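You operate a simulated robot arm through the tools that you are given. There is no shell and no other tool. Be economical: measure what you need, move in short steps, check, and stop when the job is done.

Carry out the task below with a simulated robot arm. There is one attempt and no reset: what you move stays moved.

TASK
Take the white-handled jug on the top of the mixing bench and put it away on the top of the side table. Then take the grey dust brush and put it on the top of the side table.
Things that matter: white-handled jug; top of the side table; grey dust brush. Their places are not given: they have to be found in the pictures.

It is judged by the outcome, as a careful person would: the job done as asked, and still so three seconds after it is handed in. It fails if anything else is knocked over, pushed out of place, dropped, spilled or broken.

THE ROBOT
A 6-joint arm with a two-finger parallel gripper, fixed in place. Base frame: the origin is at the foot of the arm, x ahead of it, y to its left, z up; the work surface is at about z = 0.74. Lengths are in m, angles in rad, forces in N, time in s.
With the tool pointing down near the work surface it reaches from about 0.2 to 0.64 m from the base axis. Its first joint turns from -1.152 to 1.152 rad. Payload 2.7 kg.
Tool frame: the origin (TCP) lies between the finger pads and is the grasp point; the fingertips stand 0.023 m ahead of it; z points along the fingers, y is the line along which they close. The gripper opens to 0.094 m. The fingers are 0.038 m wide and 0.01 m thick; the gripper's body (0.054 by 0.096 m) begins 0.039 m behind the TCP.
Orientation is that of the tool frame in the base frame, as a unit quaternion [x, y, z, w]. With the fingers straight down and closing along the base's y, the tool's x points along the base's -x, its y along +y and its z along -z.

THE INTERFACE
- The arm moves only by the tool move_arm. Its argument "deltas" is text: rows parted by semicolons, each of 7 numbers parted by spaces: the shift along the tool's x, y, z in m, then the turn, a rotation vector about the tool's x, y, z in rad, then the opening, from 0 (shut) to 1 (fully open). In form: x y z rx ry rz claw; .... A call has 1 to 8 rows; each row shifts and turns the commanded pose from where the row before left it, along the tool's axes as they then stand. A row lasts 0.2 s, in which the tool goes at most 0.05 m and 0.15 rad; a call with a longer step from one row to the next is refused whole, and so is a gripper value outside its range. A pose out of reach is approached as far as the arm can. The call stops where the force on the tool passes 40 N (or 10 N more than at its start, if that is more) or the arm is blocked; 0.2 s more then pass. The fingers move at their own pace (about 0.045 m/s each) and stop on an object; they squeeze with about 24 N. The grip force told is the motor's: it shows also when the fingers shut on nothing. Time passes only in rows, and 0.2 s behind the last, so rows that do not move let the fingers close. It gives the time, the measured TCP pose, the force on the tool (base axes), the opening and the grip force at its end, in the units of the frame above (readings bear some noise).
- Cameras (640 x 400 px; columns grow to the right, rows downward): "scene" is fixed at [0.0846, -0.458, 1.3814]; the picture's right is [0.55, -0.83, 0.00], its down [-0.64, -0.42, -0.64] and it looks along [0.53, 0.35, -0.77] (base axes); focal length 374 px, centre (320, 200). "wrist" rides on the gripper at [-0.039, 0, -0.044] in the tool frame; the picture's right is [0.00, -1.00, 0.00], its down [0.97, 0.00, -0.24] and it looks along [0.24, 0.00, 0.97] (tool axes); focal length 218 px, centre (320, 200).
- camera(camera): a new picture of that camera. No time passes.
- pixel_to_xyz(camera, pixels): for up to 12 pixels [column, row] of the newest picture of that camera ("zoom" is the newest enlarged one), the place [x, y, z] in the base frame of the surface seen there, good to about 0.002 m. No time passes.
- zoom(camera, box): a new picture of the part [left, top, right, bottom] of that camera's present view, enlarged. No time passes.
- sign_off(): hands the job in; it is judged then, once.

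Work in short steps. Measure before you move; look again where a grasp or a placing could have gone wrong, and mend it. You have 80 turns and 34 pictures in all, the two below and enlarged ones among them. Open the gripper and draw the arm clear of the work before you hand the job in, unless the task says otherwise; then end with one line.

The tools are called after ">>>" by a JSON object that holds its "fn" and its "kwargs". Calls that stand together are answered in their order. move_arm: Moves the arm, as the interface text tells. Its arguments: {"type":"object","properties":{"deltas":{"type":"string"}},"required":["deltas"]} The other tools are called the same way: camera (camera) takes a picture; pixel_to_xyz (camera, pixels) gives the place of the surface under pixels of a picture; zoom (camera, box) takes an enlarged picture of a part of a camera's view; sign_off () hands the job in.

At the start:

```text
t: 0.0
position: [0.3317, -0.038, 1.007]
ee_rot: [0.0, 1.0, 0.0, 0.0]
ft_force: [0.9, 1.0, 0.0]
grip_width: 0.094
gripper_force: 0.2
```

scene: 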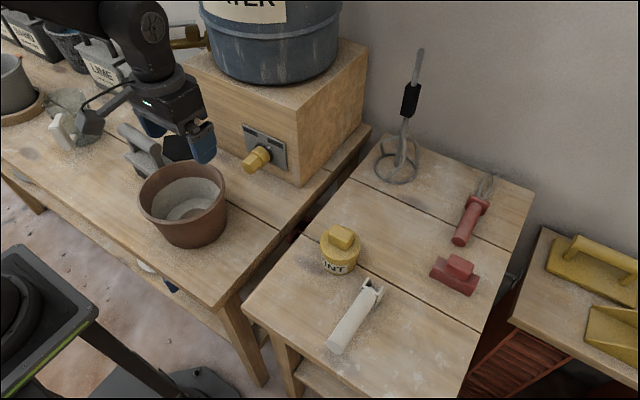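
wrist: 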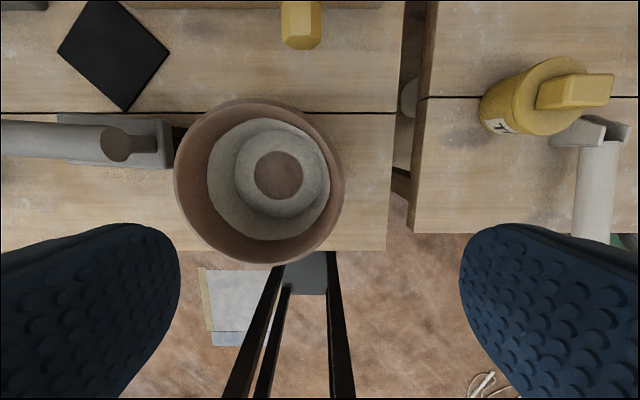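

I start by enlarging the area around the glass jug with the white handle near (70,115) and the grey brush near (145,145), and the side table on the right.

>>> {"fn": "zoom", "kwargs": {"camera": "scene", "box": [0, 60, 240, 210]}}

>>> {"fn": "pixel_to_xyz", "kwargs": {"camera": "scene", "pixels": [[385, 265], [340, 200], [270, 310], [430, 340], [430, 230], [350, 320], [340, 235], [455, 265], [580, 290], [405, 170], [270, 235], [55, 125]]}}

>>> {"fn": "pixel_to_xyz", "kwargs": {"camera": "wrist", "pixels": [[150, 130], [60, 140], [20, 140], [115, 145], [100, 50], [258, 110], [258, 250], [175, 180], [343, 180], [450, 200], [540, 90], [600, 170]]}}

```text
2.67 times, centred on (120, 135) of scene
```

zoom: 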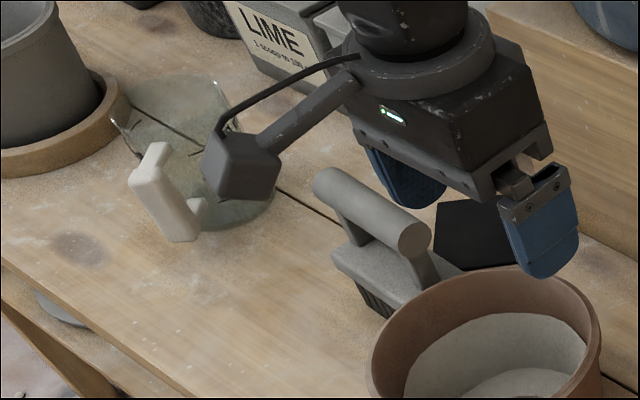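

```text
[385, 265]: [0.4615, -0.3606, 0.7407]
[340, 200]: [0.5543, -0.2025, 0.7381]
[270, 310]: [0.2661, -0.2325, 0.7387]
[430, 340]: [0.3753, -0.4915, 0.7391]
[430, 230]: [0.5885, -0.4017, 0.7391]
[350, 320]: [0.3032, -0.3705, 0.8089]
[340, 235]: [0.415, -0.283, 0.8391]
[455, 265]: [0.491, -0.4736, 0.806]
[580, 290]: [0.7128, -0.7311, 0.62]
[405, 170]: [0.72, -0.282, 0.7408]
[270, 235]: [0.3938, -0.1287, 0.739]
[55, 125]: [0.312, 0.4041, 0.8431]
```

```text
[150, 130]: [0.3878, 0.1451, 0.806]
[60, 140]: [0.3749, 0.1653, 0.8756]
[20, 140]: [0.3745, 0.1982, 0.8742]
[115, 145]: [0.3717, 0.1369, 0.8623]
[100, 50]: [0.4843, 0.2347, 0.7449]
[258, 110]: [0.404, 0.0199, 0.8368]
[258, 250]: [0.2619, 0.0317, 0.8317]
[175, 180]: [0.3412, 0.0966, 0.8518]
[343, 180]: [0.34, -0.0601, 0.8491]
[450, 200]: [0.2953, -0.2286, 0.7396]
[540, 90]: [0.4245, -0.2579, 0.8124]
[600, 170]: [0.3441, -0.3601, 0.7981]
```

The jug's white handle is near (0.31,0.40,0.84), and the brush's grip bar is near (0.375,0.17,0.875). The side table top at z≈0.74 is on the right. I raise the tool and move left to look down on the jug.

>>> {"fn": "move_arm", "kwargs": {"deltas": "0 0 -0.04 0 0 0 1; 0 0.045 -0.02 0 0 0 1; 0 0.045 0 0 0 0 1; 0 0.045 0 0 0 0 1; 0 0.045 0 0 0 0 1; 0 0.045 0 0 0 0 1; 0 0.045 0 0 0 0 1; 0 0.045 0 0 0 0 1"}}

>>> {"fn": "camera", "kwargs": {"camera": "wrist"}}

>>> {"fn": "camera", "kwargs": {"camera": "scene"}}

```text
t: 1.8
position: [0.3276, 0.2788, 1.0671]
ee_rot: [0.001, 1.0, 0.0, 0.0]
ft_force: [-0.5, 0.8, 0.6]
grip_width: 0.0938
gripper_force: 0.1
```

```text
30 pictures are left
```

wrist: 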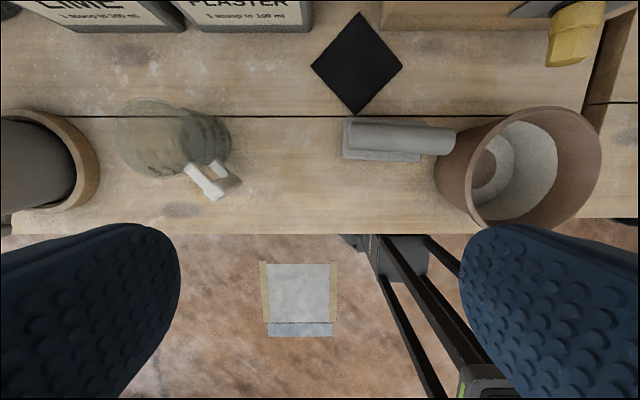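

```text
29 pictures are left
```

scene: 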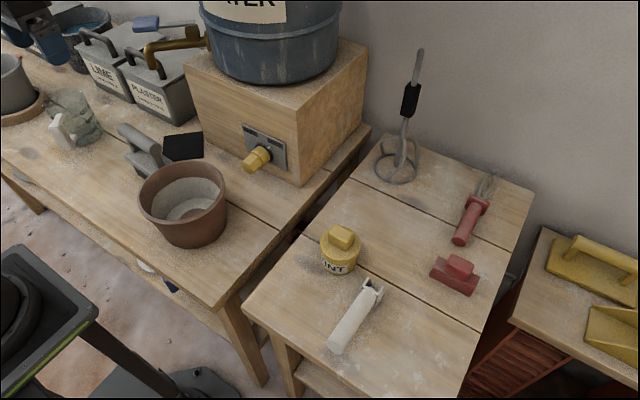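

>>> {"fn": "zoom", "kwargs": {"camera": "scene", "box": [0, 60, 160, 160]}}

>>> {"fn": "zoom", "kwargs": {"camera": "wrist", "box": [80, 80, 272, 200]}}

>>> {"fn": "pixel_to_xyz", "kwargs": {"camera": "wrist", "pixels": [[192, 166], [225, 190], [215, 197], [221, 168], [165, 135], [150, 160], [95, 160], [250, 120], [240, 200], [365, 135], [440, 140], [120, 120]]}}

```text
4.00 times, centred on (80, 110) of scene
```

zoom: 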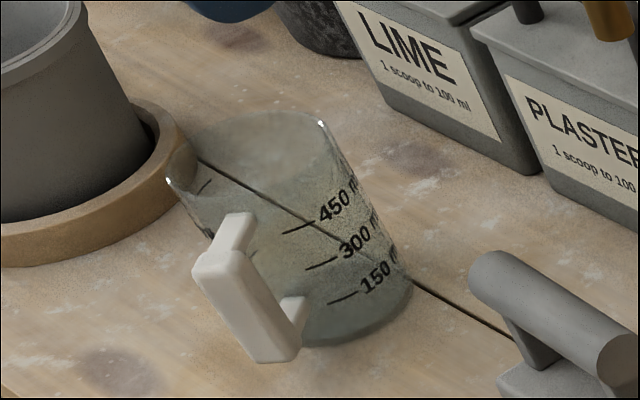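

```text
3.33 times, centred on (176, 140) of wrist
```

zoom: 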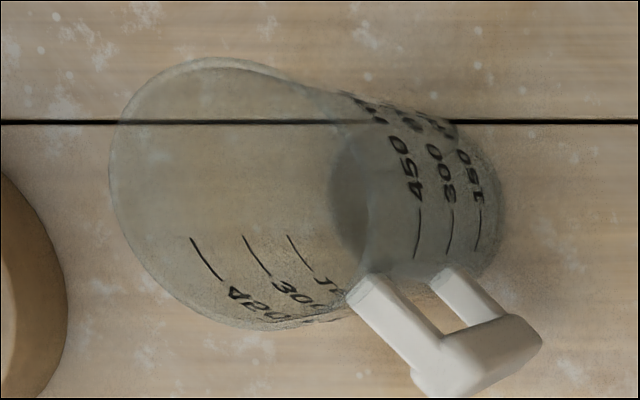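

```text
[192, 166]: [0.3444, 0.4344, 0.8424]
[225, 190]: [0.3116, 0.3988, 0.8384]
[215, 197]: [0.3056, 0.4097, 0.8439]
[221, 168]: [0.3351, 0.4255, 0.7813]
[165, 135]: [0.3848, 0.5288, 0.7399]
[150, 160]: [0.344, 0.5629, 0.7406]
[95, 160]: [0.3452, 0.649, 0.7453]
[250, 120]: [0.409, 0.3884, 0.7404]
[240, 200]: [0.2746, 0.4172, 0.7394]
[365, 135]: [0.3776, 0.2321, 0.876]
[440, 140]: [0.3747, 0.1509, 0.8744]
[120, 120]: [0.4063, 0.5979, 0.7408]
```

The jug looks empty; its axis is near (0.373,0.467), the rim at z≈0.856, and the handle points toward the base at about 225°. I turn the tool to face along the handle and start tilting so the gripper body stays clear of the rim.

>>> {"fn": "move_arm", "kwargs": {"deltas": "0 0 0 0 0 -0.131 1; 0 0 0 0 0 -0.131 1; 0 0 0 0 0 -0.131 1; 0 0 0 0 0 -0.131 1; 0 0 0 0 0 -0.131 1; 0 0 0 0 0 -0.131 1; 0 0 0 0 -0.13 0 1; 0 0 0 0 -0.13 0 1"}}

>>> {"fn": "move_arm", "kwargs": {"deltas": "0 0 0 0 -0.13 0 1; 0 0 0 0 -0.13 0 1; 0 0 0 0 -0.13 0 1; 0 0 0 0 -0.13 0 1; 0 0 0 0 0 0 1"}}

>>> {"fn": "camera", "kwargs": {"camera": "wrist"}}

```text
t: 3.6
position: [0.3323, 0.2772, 1.0671]
ee_rot: [-0.38, 0.916, 0.05, 0.121]
ft_force: [0.2, 0.5, -1.4]
grip_width: 0.0941
gripper_force: 0.0
```

```text
t: 4.8
position: [0.3306, 0.2779, 1.0672]
ee_rot: [-0.356, 0.853, 0.148, 0.352]
ft_force: [0.2, -0.1, 0.6]
grip_width: 0.094
gripper_force: 0.1
```

```text
26 pictures are left
```

wrist: 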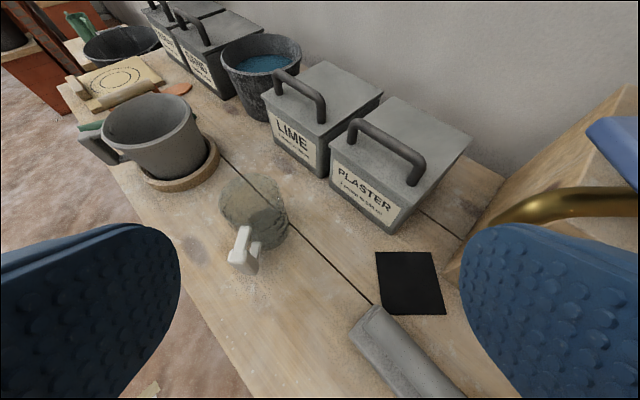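

I move to a standoff 0.12 m back from the handle along the approach line and look again.

>>> {"fn": "move_arm", "kwargs": {"deltas": "0.0245 0.0208 0.0236 0 0 0 1; 0.0245 0.0208 0.0236 0 0 0 1; 0.0245 0.0208 0.0236 0 0 0 1; 0.0245 0.0208 0.0236 0 0 0 1; 0.0245 0.0208 0.0236 0 0 0 1; 0 0 0 0 0 0 1"}}

>>> {"fn": "camera", "kwargs": {"camera": "wrist"}}

>>> {"fn": "zoom", "kwargs": {"camera": "scene", "box": [0, 40, 208, 170]}}

```text
t: 6.2
position: [0.3295, 0.2634, 1.0488]
ee_rot: [-0.354, 0.854, 0.147, 0.352]
ft_force: [-0.7, 0.4, 0.5]
grip_width: 0.094
gripper_force: 0.0
out of reach, approached as far as the arm can: row 1, 2, 3, 4, 5
```

```text
25 pictures are left
```

wrist: 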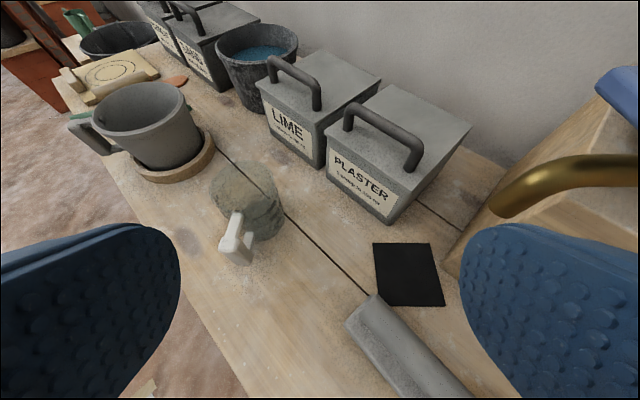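

```text
3.08 times, centred on (104, 105) of scene
```

zoom: 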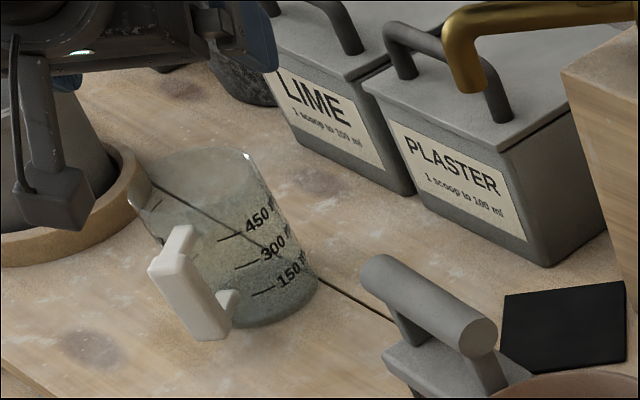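

The standoff was out of reach (too far in). I also see a box-shaped fitting hanging from the gripper at about (55,200) in the enlargement. I measure it before going low.

>>> {"fn": "pixel_to_xyz", "kwargs": {"camera": "zoom", "pixels": [[55, 205], [25, 190], [90, 180], [75, 225], [45, 150], [40, 90], [25, 218], [185, 280], [170, 240], [220, 330], [228, 300], [250, 160]]}}

>>> {"fn": "pixel_to_xyz", "kwargs": {"camera": "wrist", "pixels": [[237, 215], [228, 245], [238, 262], [250, 250], [240, 235], [248, 235], [222, 245]]}}

>>> {"fn": "zoom", "kwargs": {"camera": "wrist", "box": [160, 140, 352, 260]}}

```text
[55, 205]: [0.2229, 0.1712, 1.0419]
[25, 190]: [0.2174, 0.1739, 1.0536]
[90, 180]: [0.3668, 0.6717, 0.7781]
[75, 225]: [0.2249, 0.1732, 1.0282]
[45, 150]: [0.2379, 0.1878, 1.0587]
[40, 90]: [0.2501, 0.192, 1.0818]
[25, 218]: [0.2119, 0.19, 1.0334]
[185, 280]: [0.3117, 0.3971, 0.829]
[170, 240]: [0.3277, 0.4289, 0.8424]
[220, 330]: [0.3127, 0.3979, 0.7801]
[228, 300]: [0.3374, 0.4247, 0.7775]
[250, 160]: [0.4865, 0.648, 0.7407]
```

```text
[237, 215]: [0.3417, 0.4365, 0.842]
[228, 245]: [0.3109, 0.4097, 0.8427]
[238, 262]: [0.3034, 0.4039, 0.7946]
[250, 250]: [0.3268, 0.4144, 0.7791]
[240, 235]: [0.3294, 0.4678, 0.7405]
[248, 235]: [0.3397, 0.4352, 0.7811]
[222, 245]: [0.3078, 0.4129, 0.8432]
```

```text
3.33 times, centred on (256, 200) of wrist
```

zoom: 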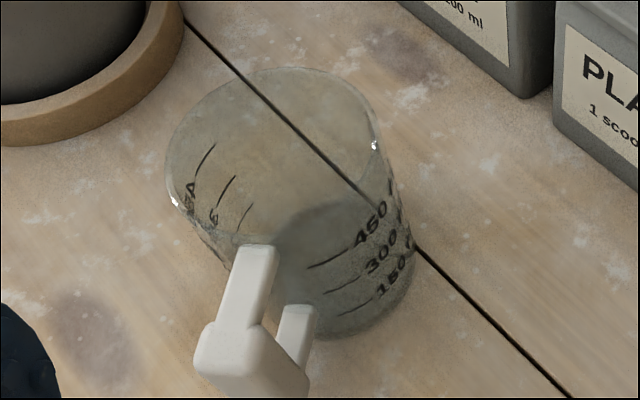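

The fitting sits at roughly tool (+0.107, +0.02, −0.088), on the base side. I reduce the tilt to about 0.4 rad, which keeps it higher and the arm within reach, and check the pose.

>>> {"fn": "move_arm", "kwargs": {"deltas": "0 0 0 0 0.127 0 1; 0 0 0 0 0.127 0 1; 0 0 0 0 0.127 0 1; 0 0 0 0 0 0 1"}}

```text
t: 7.2
position: [0.3291, 0.2641, 1.0481]
ee_rot: [-0.376, 0.905, 0.076, 0.182]
ft_force: [-0.5, 0.2, 0.0]
grip_width: 0.0942
gripper_force: 0.2
```

>>> {"fn": "move_arm", "kwargs": {"deltas": "0.0007 0.0225 0.0314 0 0 0 1; 0.0007 0.0225 0.0314 0 0 0 1; 0.0007 0.0225 0.0314 0 0 0 1; 0.0007 0.0225 0.0314 0 0 0 1; 0.0007 0.0225 0.0314 0 0 0 1; 0 0 0 0 0 0 1"}}

>>> {"fn": "camera", "kwargs": {"camera": "wrist"}}

```text
t: 8.6
position: [0.29, 0.3829, 0.8996]
ee_rot: [-0.376, 0.905, 0.076, 0.183]
ft_force: [0.2, 0.9, -0.7]
grip_width: 0.0941
gripper_force: 0.2
```

```text
22 pictures are left
```

wrist: 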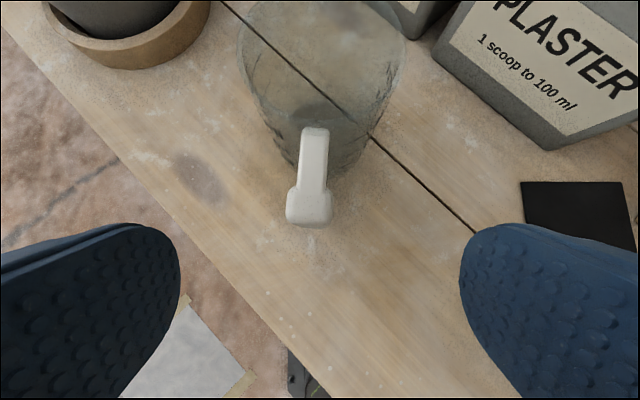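

The handle is centred between the fingers at (312,180) and aligned with the tool. I measure it once more.

>>> {"fn": "pixel_to_xyz", "kwargs": {"camera": "wrist", "pixels": [[315, 135], [310, 180], [310, 207], [290, 207], [331, 207], [310, 222], [303, 170], [326, 170]]}}

```text
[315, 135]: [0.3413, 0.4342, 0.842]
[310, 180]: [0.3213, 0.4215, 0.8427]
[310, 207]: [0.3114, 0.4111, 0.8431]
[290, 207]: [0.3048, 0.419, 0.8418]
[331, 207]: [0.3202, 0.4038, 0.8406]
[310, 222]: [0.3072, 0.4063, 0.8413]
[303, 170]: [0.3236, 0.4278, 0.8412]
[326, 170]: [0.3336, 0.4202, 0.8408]
```

The handle's line is about 38° rather than 45°, so I turn the tool 0.11 rad, advance onto the handle in small steps, and leave the gripper open.

>>> {"fn": "move_arm", "kwargs": {"deltas": "0 0 0 0.0426 0 0.101 1; -0.0011 0.0022 0.0247 0 0 0 1; -0.0011 0.0022 0.0247 0 0 0 1; -0.0011 0.0021 0.0247 0 0 0 1; -0.0011 0.0021 0.0247 0 0 0 1; 0 0 0 0 0 0 1"}}

>>> {"fn": "camera", "kwargs": {"camera": "wrist"}}

>>> {"fn": "zoom", "kwargs": {"camera": "scene", "box": [0, 40, 208, 170]}}

```text
t: 10.0
position: [0.3181, 0.4184, 0.8115]
ee_rot: [-0.326, 0.924, 0.066, 0.186]
ft_force: [-0.2, 0.1, 0.0]
grip_width: 0.094
gripper_force: 0.0
```

```text
21 pictures are left
```

wrist: 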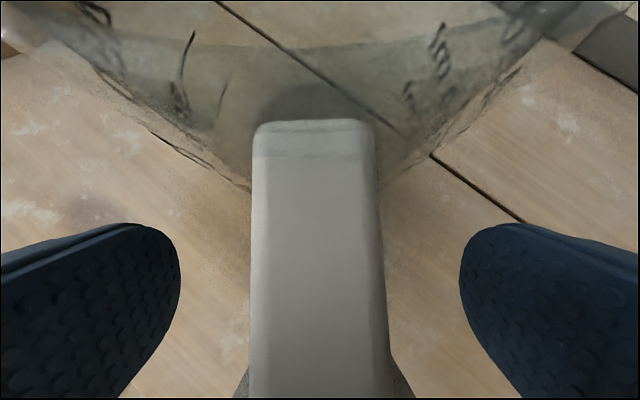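

```text
3.08 times, centred on (104, 105) of scene
```

zoom: 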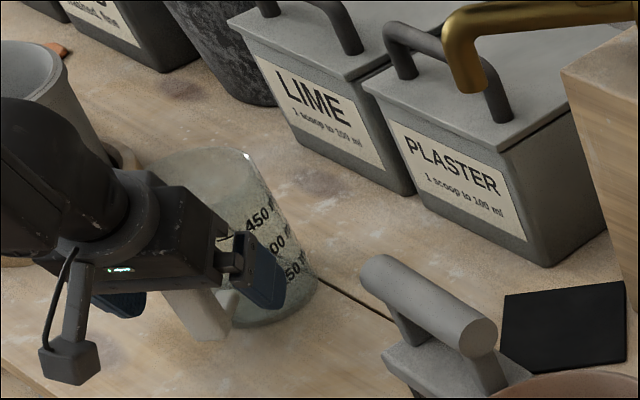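

The fingers straddle the handle (columns 252–385, centred). I close the gripper.

>>> {"fn": "move_arm", "kwargs": {"deltas": "0 0 0 0 0 0 0; 0 0 0 0 0 0 0; 0 0 0 0 0 0 0; 0 0 0 0 0 0 0; 0 0 0 0 0 0 0; 0 0 0 0 0 0 0; 0 0 0 0 0 0 0"}}

```text
t: 11.6
position: [0.3185, 0.4191, 0.8127]
ee_rot: [-0.326, 0.924, 0.066, 0.187]
ft_force: [0.4, 0.4, -0.2]
grip_width: 0.0259
gripper_force: 23.8
```

It holds at a 26 mm width. I lift slowly by 4 cm and look for slip or tilt.

>>> {"fn": "move_arm", "kwargs": {"deltas": "-0.0039 0 -0.0092 0 0 0 0; -0.0039 0 -0.0092 0 0 0 0; -0.0039 0 -0.0092 0 0 0 0; -0.0039 0 -0.0092 0 0 0 0; 0 0 0 0 0 0 0"}}

>>> {"fn": "zoom", "kwargs": {"camera": "scene", "box": [0, 40, 208, 170]}}

```text
t: 12.8
position: [0.3193, 0.4194, 0.8541]
ee_rot: [-0.326, 0.924, 0.066, 0.187]
ft_force: [0.1, -0.6, -1.3]
grip_width: 0.0256
gripper_force: 24.1
```

```text
3.08 times, centred on (104, 105) of scene
```

zoom: 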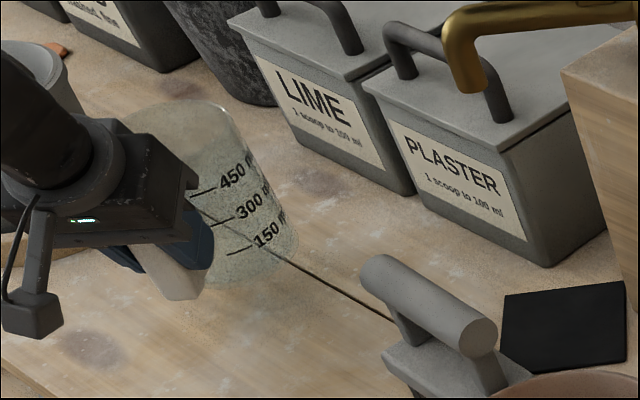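

The jug lifts upright. I raise it to about z=1.03 and measure obstacles along the route (box edge, gold tap, barrel) and free table space.

>>> {"fn": "move_arm", "kwargs": {"deltas": "-0.0135 0 -0.0323 0 0 0 0; -0.0135 0 -0.0323 0 0 0 0; -0.0135 0 -0.0323 0 0 0 0; -0.0135 0 -0.0323 0 0 0 0; -0.0135 0 -0.0323 0 0 0 0; 0 0 0 0 0 0 0"}}

>>> {"fn": "camera", "kwargs": {"camera": "scene"}}

>>> {"fn": "pixel_to_xyz", "kwargs": {"camera": "scene", "pixels": [[150, 48], [200, 85], [297, 180], [248, 163], [220, 70], [300, 78], [382, 182], [415, 175], [460, 235], [435, 275], [370, 220], [400, 250]]}}

```text
t: 14.2
position: [0.3181, 0.4158, 1.0269]
ee_rot: [-0.326, 0.925, 0.065, 0.186]
ft_force: [-0.1, -0.2, -1.2]
grip_width: 0.0257
gripper_force: 24.8
```

```text
18 pictures are left
```

scene: 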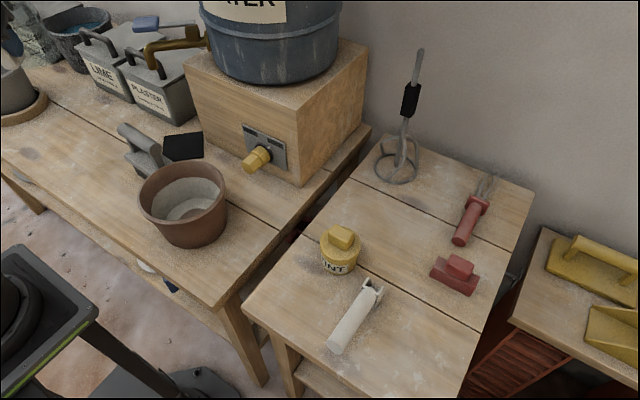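

```text
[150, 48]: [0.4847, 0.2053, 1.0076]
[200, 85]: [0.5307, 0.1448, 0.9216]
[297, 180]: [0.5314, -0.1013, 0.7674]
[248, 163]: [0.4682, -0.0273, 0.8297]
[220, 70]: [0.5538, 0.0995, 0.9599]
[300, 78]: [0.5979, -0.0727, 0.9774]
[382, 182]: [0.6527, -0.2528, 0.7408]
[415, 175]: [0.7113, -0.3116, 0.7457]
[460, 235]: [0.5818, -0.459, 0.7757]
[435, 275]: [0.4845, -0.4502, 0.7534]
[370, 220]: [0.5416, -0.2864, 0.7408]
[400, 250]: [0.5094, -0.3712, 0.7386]
```

Route: pull in to radius ≈0.335 m (clear of the gold pipe at x≈0.485 and barrel), then swing around the base with the jug's bottom at about 0.955. First I pull in.

>>> {"fn": "move_arm", "kwargs": {"deltas": "0.032 -0.0247 -0.0134 0 0 0 0; 0.032 -0.0247 -0.0134 0 0 0 0; 0.032 -0.0247 -0.0134 0 0 0 0; 0.032 -0.0247 -0.0134 0 0 0 0; 0.032 -0.0247 -0.0134 0 0 0 0; 0 0 0 0 0 0 0"}}

```text
t: 15.6
position: [0.2595, 0.2134, 1.0324]
ee_rot: [-0.326, 0.924, 0.066, 0.187]
ft_force: [0.5, -0.7, -2.0]
grip_width: 0.0255
gripper_force: 24.0
```

Now I swing around the base at constant radius, turning with it, half way first.

>>> {"fn": "move_arm", "kwargs": {"deltas": "0.0032 -0.048 -0.0013 0.0556 0 0.1324 0; 0.0032 -0.048 -0.0013 0.0556 0 0.1324 0; 0.0032 -0.048 -0.0013 0.0556 0 0.1324 0; 0.0032 -0.048 -0.0013 0.0556 0 0.1324 0; 0 0 0 0 0 0 0"}}

>>> {"fn": "move_arm", "kwargs": {"deltas": "0.0032 -0.048 -0.0013 0.0556 0 0.1324 0; 0.0032 -0.048 -0.0013 0.0556 0 0.1324 0; 0.0032 -0.048 -0.0013 0.0556 0 0.1324 0; 0.0032 -0.048 -0.0013 0.0556 0 0.1324 0; 0 0 0 0 0 0 0"}}

>>> {"fn": "camera", "kwargs": {"camera": "scene"}}

>>> {"fn": "camera", "kwargs": {"camera": "wrist"}}

```text
t: 16.8
position: [0.3305, 0.0343, 1.0296]
ee_rot: [-0.05, 0.979, 0.011, 0.197]
ft_force: [0.0, 0.2, -0.7]
grip_width: 0.0258
gripper_force: 23.7
```

```text
t: 18.0
position: [0.2965, -0.152, 1.0259]
ee_rot: [0.231, 0.953, -0.045, 0.193]
ft_force: [-0.1, 0.3, -0.5]
grip_width: 0.0257
gripper_force: 23.9
```

```text
17 pictures are left
```

scene: 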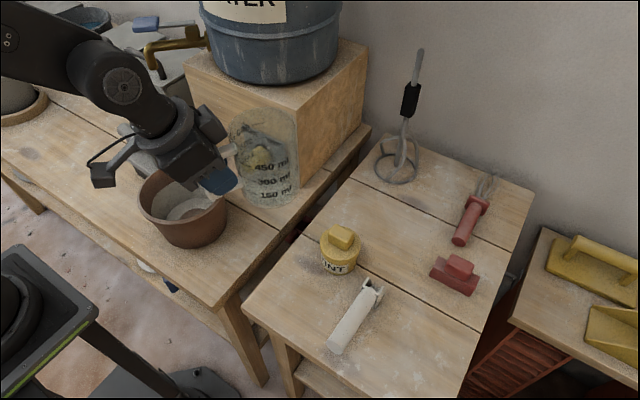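

```text
16 pictures are left
```

wrist: 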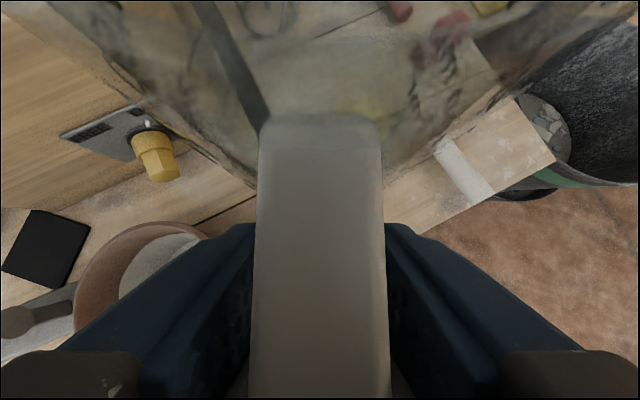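

The jug is upright and held well. I measure the paint pot's knob and nearby items before moving out over the table.

>>> {"fn": "pixel_to_xyz", "kwargs": {"camera": "scene", "pixels": [[331, 231], [344, 226], [352, 236], [340, 244], [356, 240], [322, 243], [376, 172], [390, 184], [414, 178], [360, 190], [345, 190], [465, 205]]}}

```text
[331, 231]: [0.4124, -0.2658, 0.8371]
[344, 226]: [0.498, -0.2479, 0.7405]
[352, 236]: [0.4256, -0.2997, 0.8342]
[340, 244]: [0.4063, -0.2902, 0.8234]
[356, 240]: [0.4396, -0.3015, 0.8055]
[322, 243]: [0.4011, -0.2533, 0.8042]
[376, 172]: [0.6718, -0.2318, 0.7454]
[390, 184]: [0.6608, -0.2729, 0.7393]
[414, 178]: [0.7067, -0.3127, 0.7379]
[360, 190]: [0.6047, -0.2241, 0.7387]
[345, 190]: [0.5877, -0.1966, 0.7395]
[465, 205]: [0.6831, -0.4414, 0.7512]
```

>>> {"fn": "move_arm", "kwargs": {"deltas": "-0.0315 0.0007 0.0241 0 0 0 0; -0.0315 0.0007 0.0241 0 0 0 0; -0.0315 0.0007 0.0241 0 0 0 0; -0.0315 0.0007 0.0241 0 0 0 0; -0.0315 0.0007 0.0241 0 0 0 0; -0.0315 0.0007 0.0241 0 0 0 0; 0 0 0 0 0 0 0"}}

>>> {"fn": "camera", "kwargs": {"camera": "scene"}}

```text
t: 19.6
position: [0.505, -0.2526, 0.9675]
ee_rot: [0.229, 0.953, -0.046, 0.193]
ft_force: [0.4, 0.2, -1.3]
grip_width: 0.0258
gripper_force: 23.6
```

```text
15 pictures are left
```

scene: 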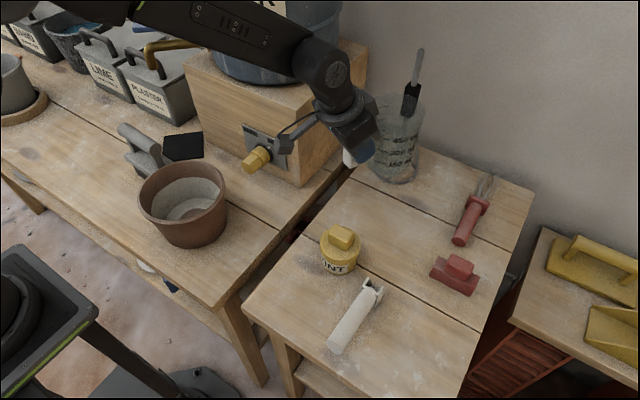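

The jug is above the free spot. I lower it straight down to about 2 cm above the table.

>>> {"fn": "move_arm", "kwargs": {"deltas": "0.0132 0 0.0313 0 0 0 0; 0.0132 0 0.0313 0 0 0 0; 0.0132 0 0.0313 0 0 0 0; 0.0124 0 0.0295 0 0 0 0; 0 0 0 0 0 0 0"}}

>>> {"fn": "zoom", "kwargs": {"camera": "scene", "box": [260, 100, 484, 240]}}

```text
t: 20.8
position: [0.5063, -0.2521, 0.8327]
ee_rot: [0.23, 0.953, -0.045, 0.192]
ft_force: [0.0, 0.8, -1.3]
grip_width: 0.0257
gripper_force: 24.7
```

```text
2.86 times, centred on (372, 170) of scene
```

zoom: 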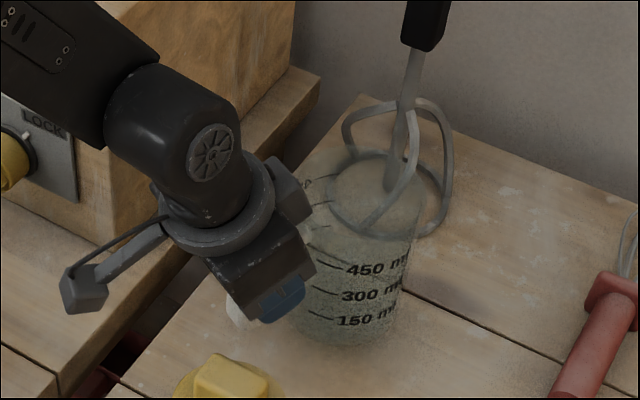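

Clear of the whisk and the paint pot. I lower the last 2 cm in small steps, watching the force.

>>> {"fn": "move_arm", "kwargs": {"deltas": "0.0019 0 0.0046 0 0 0 0; 0.0019 0 0.0046 0 0 0 0; 0.0019 0 0.0046 0 0 0 0; 0.0008 0 0.0018 0 0 0 0; 0 0 0 0 0 0 0"}}

```text
t: 22.0
position: [0.5038, -0.2519, 0.8152]
ee_rot: [0.23, 0.953, -0.045, 0.192]
ft_force: [-0.6, 0.5, -1.5]
grip_width: 0.0256
gripper_force: 23.9
```

>>> {"fn": "move_arm", "kwargs": {"deltas": "0.0006 0 0.0014 0 0 0 0; 0.0006 0 0.0014 0 0 0 0; 0 0 0 0 0 0 0"}}

```text
t: 22.8
position: [0.5041, -0.2501, 0.8119]
ee_rot: [0.229, 0.953, -0.045, 0.192]
ft_force: [-0.7, 0.4, -1.7]
grip_width: 0.026
gripper_force: 23.7
```

No contact yet; I continue in 1 mm steps.

>>> {"fn": "move_arm", "kwargs": {"deltas": "0.0004 0 0.0009 0 0 0 0; 0.0004 0 0.0009 0 0 0 0; 0 0 0 0 0 0 0"}}

>>> {"fn": "zoom", "kwargs": {"camera": "scene", "box": [320, 140, 448, 220]}}

```text
t: 23.6
position: [0.504, -0.2506, 0.8111]
ee_rot: [0.229, 0.953, -0.046, 0.193]
ft_force: [0.2, 1.4, 0.8]
grip_width: 0.0258
gripper_force: 24.4
```

```text
5.00 times, centred on (384, 180) of scene
```

zoom: 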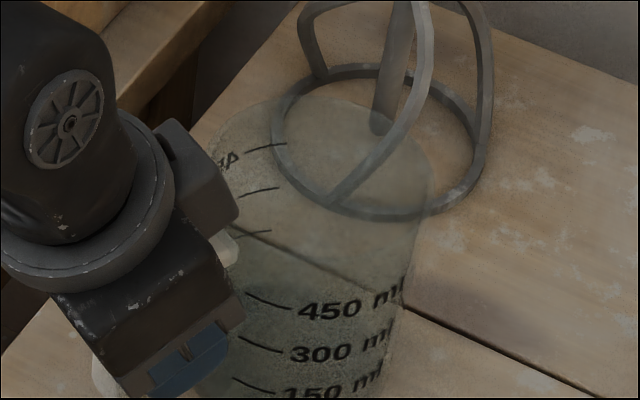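

The vertical force went from −1.7 to +0.8 N: contact. I settle it another half millimetre and open partly.

>>> {"fn": "move_arm", "kwargs": {"deltas": "0.0002 0 0.0005 0 0 0 0; 0 0 0 0 0 0 0; 0 0 0 0 0 0 0.35; 0 0 0 0 0 0 0.6; 0 0 0 0 0 0 0.8; 0 0 0 0 0 0 0.8"}}

>>> {"fn": "camera", "kwargs": {"camera": "wrist"}}

```text
t: 25.0
position: [0.5033, -0.2499, 0.8103]
ee_rot: [0.23, 0.953, -0.045, 0.193]
ft_force: [0.0, -0.6, 0.2]
grip_width: 0.0752
gripper_force: 0.0
```

```text
12 pictures are left
```

wrist: 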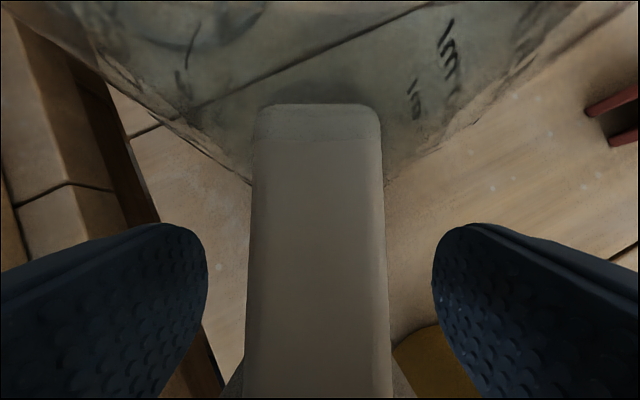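

The jug stands free. I draw back along the approach line and rise.

>>> {"fn": "move_arm", "kwargs": {"deltas": "0 0 -0.02 0 0 0 0.8; 0 0 -0.03 0 0 0 0.8; -0.008 0 -0.035 0 0 0 0.8; -0.0135 0 -0.0323 0 0 0 1; -0.0135 0 -0.0323 0 0 0 1; -0.0135 0 -0.0323 0 0 0 1; 0 0 0 0 0 0 1"}}

>>> {"fn": "zoom", "kwargs": {"camera": "scene", "box": [240, 100, 560, 300]}}

```text
t: 26.6
position: [0.4822, -0.2403, 0.9981]
ee_rot: [0.229, 0.953, -0.045, 0.192]
ft_force: [-0.2, 1.1, -0.1]
grip_width: 0.0938
gripper_force: 0.0
```

```text
2.00 times, centred on (400, 200) of scene
```

zoom: 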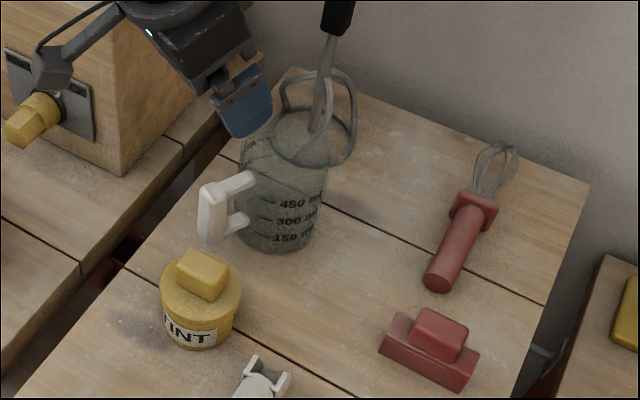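

The jug stands upright on the side table. Now I pull back while levelling the tool to vertical, ready to go to the brush.

>>> {"fn": "move_arm", "kwargs": {"deltas": "0.03 0 -0.012 0 0.1325 0 1; 0.03 0 -0.008 0 0.1325 0 1; 0.03 0 -0.004 0 0.1325 0 1; 0.04 0 0 0 0 0 1; 0 0 0 0 0 0 1"}}

>>> {"fn": "pixel_to_xyz", "kwargs": {"camera": "scene", "pixels": [[408, 327], [430, 275], [478, 296], [380, 295], [340, 353], [360, 340], [460, 340], [470, 300], [385, 335], [440, 310], [122, 128], [160, 160]]}}

```text
t: 27.8
position: [0.3607, -0.1787, 0.9957]
ee_rot: [0.234, 0.972, 0.001, 0.0]
ft_force: [0.4, 0.0, -0.5]
grip_width: 0.0941
gripper_force: 0.1
```

```text
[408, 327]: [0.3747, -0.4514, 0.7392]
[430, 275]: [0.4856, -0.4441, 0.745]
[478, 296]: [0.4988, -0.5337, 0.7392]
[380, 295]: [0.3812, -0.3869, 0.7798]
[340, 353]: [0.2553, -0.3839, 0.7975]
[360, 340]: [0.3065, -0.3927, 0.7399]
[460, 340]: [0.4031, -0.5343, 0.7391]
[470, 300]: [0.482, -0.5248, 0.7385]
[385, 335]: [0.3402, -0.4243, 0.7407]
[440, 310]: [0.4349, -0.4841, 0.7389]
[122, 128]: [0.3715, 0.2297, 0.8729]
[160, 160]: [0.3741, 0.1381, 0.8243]
```

>>> {"fn": "move_arm", "kwargs": {"deltas": "0.0026 0.046 0 0 0 -0.1146 1; 0.0026 0.046 0 0 0 -0.1146 1; 0.0026 0.046 0 0 0 -0.1146 1; 0.0026 0.046 0 0 0 -0.1146 1; 0.0026 0.046 0 0 0 -0.1146 1; 0.0026 0.046 0 0 0 -0.1146 1; 0.0026 0.046 0 0 0 -0.1146 1; 0.0026 0.046 0 0 0 -0.1146 1"}}

>>> {"fn": "move_arm", "kwargs": {"deltas": "0 0 0 0 0 -0.141 1; 0 0 0 0 0 -0.141 1; 0 0 0 0 0 -0.141 1; 0 0 0 0 0 -0.141 1; 0 0 0 0 0 -0.141 1; 0 0 0 0 0 -0.141 1; 0 0 0 0 0 -0.141 1; 0 0 0 0 0 -0.141 1"}}

>>> {"fn": "camera", "kwargs": {"camera": "wrist"}}

```text
t: 29.6
position: [0.367, 0.1775, 0.995]
ee_rot: [-0.221, 0.975, 0.0, 0.001]
ft_force: [1.2, 0.1, -0.1]
grip_width: 0.0942
gripper_force: 0.0
```

```text
t: 31.4
position: [0.367, 0.1771, 0.9969]
ee_rot: [0.709, -0.706, 0.0, -0.001]
ft_force: [0.3, -0.7, 0.0]
grip_width: 0.0942
gripper_force: 0.0
```

```text
10 pictures are left
```

wrist: 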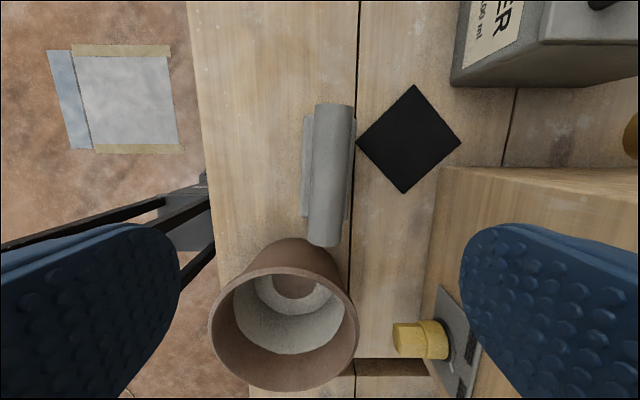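

The brush's bar runs from (335,105) to (323,240). I measure its ends, sides and pot rim.

>>> {"fn": "pixel_to_xyz", "kwargs": {"camera": "wrist", "pixels": [[335, 110], [326, 232], [316, 170], [347, 170], [331, 170], [306, 170], [306, 120], [306, 212], [350, 212], [290, 240], [345, 212], [335, 140]]}}

>>> {"fn": "zoom", "kwargs": {"camera": "scene", "box": [80, 90, 240, 190]}}

```text
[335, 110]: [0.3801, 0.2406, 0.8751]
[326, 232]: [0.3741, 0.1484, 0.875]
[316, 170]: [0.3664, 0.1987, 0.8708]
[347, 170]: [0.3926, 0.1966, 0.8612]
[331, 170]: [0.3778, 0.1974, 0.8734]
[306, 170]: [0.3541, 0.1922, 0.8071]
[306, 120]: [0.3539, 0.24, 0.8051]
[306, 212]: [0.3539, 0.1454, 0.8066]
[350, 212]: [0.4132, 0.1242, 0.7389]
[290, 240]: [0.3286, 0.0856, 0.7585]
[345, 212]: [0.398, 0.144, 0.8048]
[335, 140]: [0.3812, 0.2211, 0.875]
```

```text
4.00 times, centred on (160, 140) of scene
```

zoom: 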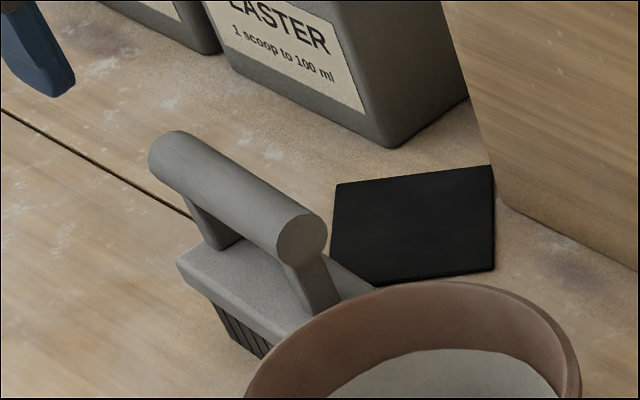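

Bar centre is (0.3785, 0.193, 0.861), about 28 mm thick, on a brush block topped at 0.806. I descend over it with the fingers either side.

>>> {"fn": "move_arm", "kwargs": {"deltas": "-0.008 -0.0058 0.02 0 0 0.06 1; -0.008 -0.0057 0.02 0 0 0 1; 0 0 0.034 0 0 0 1; 0 0 0.034 0 0 0 1; 0 0 0.032 0 0 0 1; 0 0 0 0 0 0 1"}}

>>> {"fn": "camera", "kwargs": {"camera": "wrist"}}

```text
t: 32.8
position: [0.3784, 0.1905, 0.8575]
ee_rot: [-0.687, 0.727, 0.0, 0.001]
ft_force: [-1.1, 0.8, -0.3]
grip_width: 0.0938
gripper_force: 0.1
```

```text
8 pictures are left
```

wrist: 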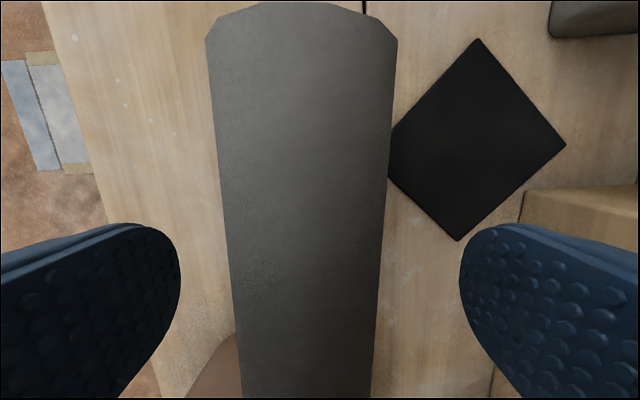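

The bar lies between the fingers, about 2 mm off-centre. I centre, go 2 mm deeper and close, then lift 3 cm.

>>> {"fn": "move_arm", "kwargs": {"deltas": "0 0.0015 0.002 0 0 0 1; 0 0 0 0 0 0 0; 0 0 0 0 0 0 0; 0 0 0 0 0 0 0; 0 0 0 0 0 0 0; 0 0 0 0 0 0 0; 0 0 0 0 0 0 0"}}

>>> {"fn": "move_arm", "kwargs": {"deltas": "0 0 -0.01 0 0 0 0; 0 0 -0.01 0 0 0 0; 0 0 -0.01 0 0 0 0; 0 0 -0.01 0 0 0 0; 0 0 0 0 0 0 0"}}

>>> {"fn": "camera", "kwargs": {"camera": "scene"}}

```text
t: 34.4
position: [0.3759, 0.1923, 0.8555]
ee_rot: [-0.687, 0.727, -0.001, 0.0]
ft_force: [-0.4, -0.4, 0.3]
grip_width: 0.0297
gripper_force: 23.4
```

```text
t: 35.6
position: [0.3784, 0.1921, 0.8957]
ee_rot: [-0.687, 0.727, -0.002, 0.0]
ft_force: [0.2, 0.3, -2.1]
grip_width: 0.0301
gripper_force: 23.7
```

```text
7 pictures are left
```

scene: 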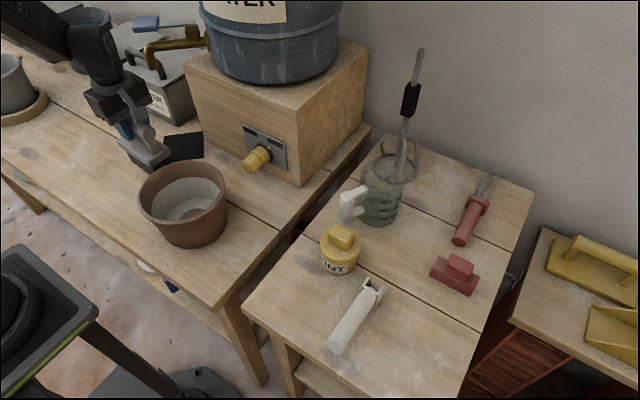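

The brush is held level. I lift it to about z=1.03, then swing around to the side table at constant radius.

>>> {"fn": "move_arm", "kwargs": {"deltas": "0 0 -0.034 0 0 0 0; 0 0 -0.034 0 0 0 0; 0 0 -0.034 0 0 0 0; 0 0 -0.034 0 0 0 0; 0.0429 -0.0217 0 0 0 0.1136 0; 0.0429 -0.0217 0 0 0 0.1136 0; 0.0429 -0.0217 0 0 0 0.1136 0; 0.0429 -0.0217 0 0 0 0.1136 0"}}

>>> {"fn": "move_arm", "kwargs": {"deltas": "0.0429 -0.0217 0 0 0 0.1136 0; 0.0429 -0.0217 0 0 0 0.1136 0; 0.0429 -0.0217 0 0 0 0.1136 0; 0.0429 -0.0217 0 0 0 0.1136 0; 0.0429 -0.0217 0 0 0 0.1136 0; 0.0429 -0.0217 0 0 0 0.1136 0; 0.0429 -0.0217 0 0 0 0.1136 0; 0.0429 -0.0217 0 0 0 0.1136 0"}}

```text
t: 37.4
position: [0.4219, 0.0093, 1.0313]
ee_rot: [-0.505, 0.863, 0.0, 0.001]
ft_force: [-0.2, 0.2, -1.4]
grip_width: 0.0296
gripper_force: 23.5
```

```text
t: 39.2
position: [0.2623, -0.3281, 1.0335]
ee_rot: [-0.074, 0.997, 0.0, 0.001]
ft_force: [0.2, -0.6, -2.0]
grip_width: 0.03
gripper_force: 23.8
```

>>> {"fn": "move_arm", "kwargs": {"deltas": "0 0 0 0 0 0.148 0; -0.027 -0.033 0 0 0 0 0; -0.027 -0.033 0 0 0 0 0; -0.027 -0.033 0 0 0 0 0; -0.027 -0.033 0 0 0 0 0; 0 0 0.04 0 0 0 0; 0 0 0.04 0 0 0 0; 0 0 0 0 0 0 0"}}

>>> {"fn": "camera", "kwargs": {"camera": "scene"}}

```text
t: 41.0
position: [0.3709, -0.4623, 0.9485]
ee_rot: [0.0, 1.0, -0.001, 0.0]
ft_force: [0.2, -0.9, -1.7]
grip_width: 0.0298
gripper_force: 24.0
```

```text
6 pictures are left
```

scene: 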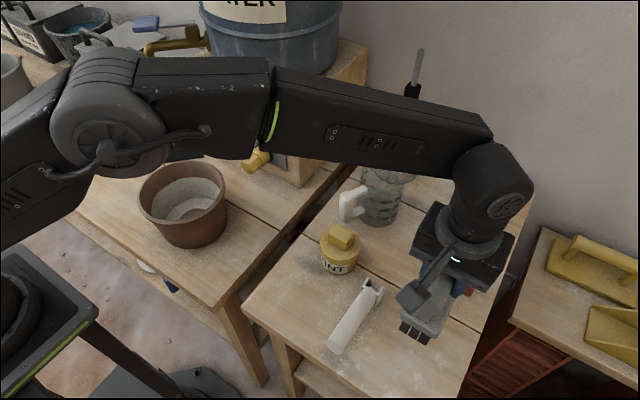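

The brush is over the free area, aligned beside the scraper. I lower to about 1 cm above the table.

>>> {"fn": "move_arm", "kwargs": {"deltas": "0 0 0.03 0 0 0 0; 0 0 0.03 0 0 0 0; 0 0 0.022 0 0 0 0; 0 0 0 0 0 0 0"}}

>>> {"fn": "zoom", "kwargs": {"camera": "scene", "box": [320, 200, 576, 360]}}

```text
t: 42.0
position: [0.3714, -0.4616, 0.8673]
ee_rot: [-0.001, 1.0, 0.001, 0.001]
ft_force: [0.0, 0.2, -2.8]
grip_width: 0.0297
gripper_force: 24.0
```

```text
2.50 times, centred on (448, 280) of scene
```

zoom: 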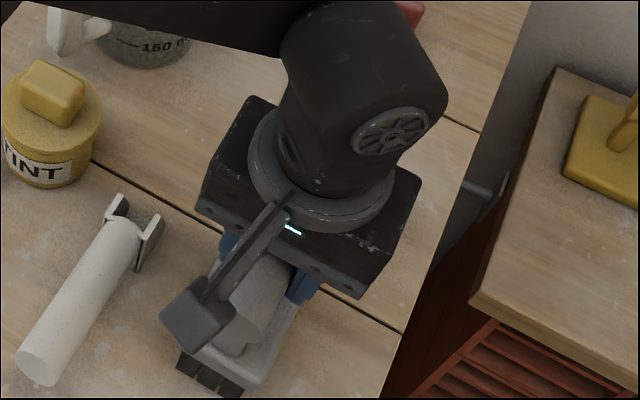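

>>> {"fn": "move_arm", "kwargs": {"deltas": "0 0 0.004 0 0 0 0; 0 0 0.004 0 0 0 0; 0 0 0.001 0 0 0 0; 0 0 0.001 0 0 0 0; 0 0 0 0 0 0 0"}}

```text
t: 43.2
position: [0.3727, -0.4609, 0.8589]
ee_rot: [0.0, 1.0, -0.001, 0.001]
ft_force: [-0.5, 0.4, -2.3]
grip_width: 0.0298
gripper_force: 24.2
```

Not touching yet; I continue in 1 mm steps.

>>> {"fn": "move_arm", "kwargs": {"deltas": "0 0 0.001 0 0 0 0; 0 0 0.001 0 0 0 0; 0 0 0 0 0 0 0"}}

>>> {"fn": "move_arm", "kwargs": {"deltas": "0 0 0.001 0 0 0 0; 0 0 0 0 0 0 0"}}

```text
t: 44.0
position: [0.3727, -0.4606, 0.8551]
ee_rot: [-0.001, 1.0, 0.0, 0.001]
ft_force: [0.5, -0.3, -2.3]
grip_width: 0.0298
gripper_force: 23.6
```

```text
t: 44.6
position: [0.3713, -0.4609, 0.8549]
ee_rot: [-0.002, 1.0, 0.0, 0.001]
ft_force: [-3.5, 0.9, 7.4]
grip_width: 0.0297
gripper_force: 24.3
```

Contact (+7 N). I open the gripper and rise straight up.

>>> {"fn": "move_arm", "kwargs": {"deltas": "0 0 0 0 0 0 0.4; 0 0 0 0 0 0 0.7; 0 0 0 0 0 0 1; 0 0 0 0 0 0 1; 0 0 0 0 0 0 1"}}

>>> {"fn": "move_arm", "kwargs": {"deltas": "0 0 -0.02 0 0 0 1; 0 0 -0.03 0 0 0 1; 0 0 -0.04 0 0 0 1; 0 0 -0.04 0 0 0 1; 0 0 -0.04 0 0 0 1; 0.02 0.03 0 0 0 0 1; 0.03 0.03 0 0 0 0 1; 0.03 0.03 0 0 0 0 1"}}

>>> {"fn": "move_arm", "kwargs": {"deltas": "0 0.045 0 0 0 0 1; 0 0.045 0 0 0 0 1; 0 0.045 0 0 0 0 1; 0 0.045 0 0 0 0 1; 0 0.045 0 0 0 0 1; 0 0.045 0 0 0 0 1; 0 0 0 0 0 0 1"}}

>>> {"fn": "camera", "kwargs": {"camera": "scene"}}

```text
t: 45.8
position: [0.3726, -0.4601, 0.854]
ee_rot: [-0.001, 1.0, 0.0, 0.001]
ft_force: [0.5, -0.6, 0.4]
grip_width: 0.0941
gripper_force: 0.1
```

```text
t: 47.6
position: [0.293, -0.3709, 1.0252]
ee_rot: [-0.001, 1.0, 0.0, 0.001]
ft_force: [0.5, -0.6, -0.1]
grip_width: 0.0939
gripper_force: 0.1
```

```text
t: 49.2
position: [0.2919, -0.0986, 1.0248]
ee_rot: [-0.001, 1.0, 0.0, 0.001]
ft_force: [-0.4, -0.5, -0.3]
grip_width: 0.094
gripper_force: 0.1
```

```text
4 pictures are left
```

scene: 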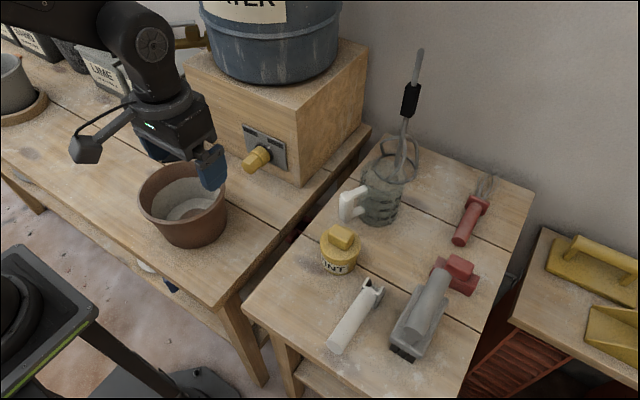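

Both items stand on the side table: the jug near (380,195) and the brush near (425,315). I check the brush up close for contact with the red float.

>>> {"fn": "zoom", "kwargs": {"camera": "scene", "box": [340, 220, 532, 340]}}

>>> {"fn": "pixel_to_xyz", "kwargs": {"camera": "scene", "pixels": [[430, 275], [440, 275], [405, 350], [425, 310]]}}

```text
3.33 times, centred on (436, 280) of scene
```

zoom: 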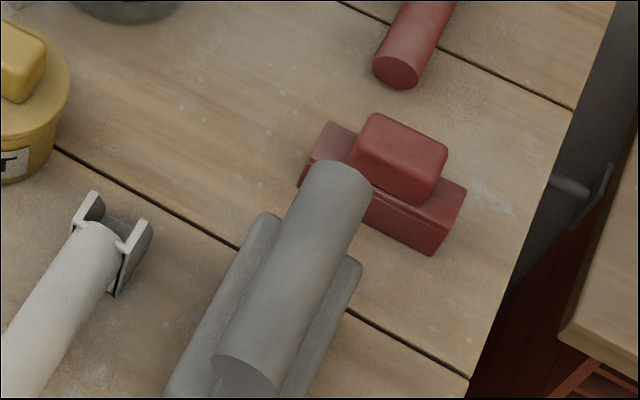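

```text
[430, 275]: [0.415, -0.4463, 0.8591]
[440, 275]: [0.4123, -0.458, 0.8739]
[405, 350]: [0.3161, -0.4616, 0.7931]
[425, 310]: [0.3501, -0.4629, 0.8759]
```

The brush is clear of the red float (its bar only overlaps it in the view), nothing else moved, and the gripper is open and clear of the work. I hand in.

>>> {"fn": "sign_off", "kwargs": {}}

```text
The job is handed in.
```

The white-handled jug and the grey dust brush are both standing on the top of the side table; the last pictures show nothing else moved, and I handed the job in with the gripper open and the arm clear.
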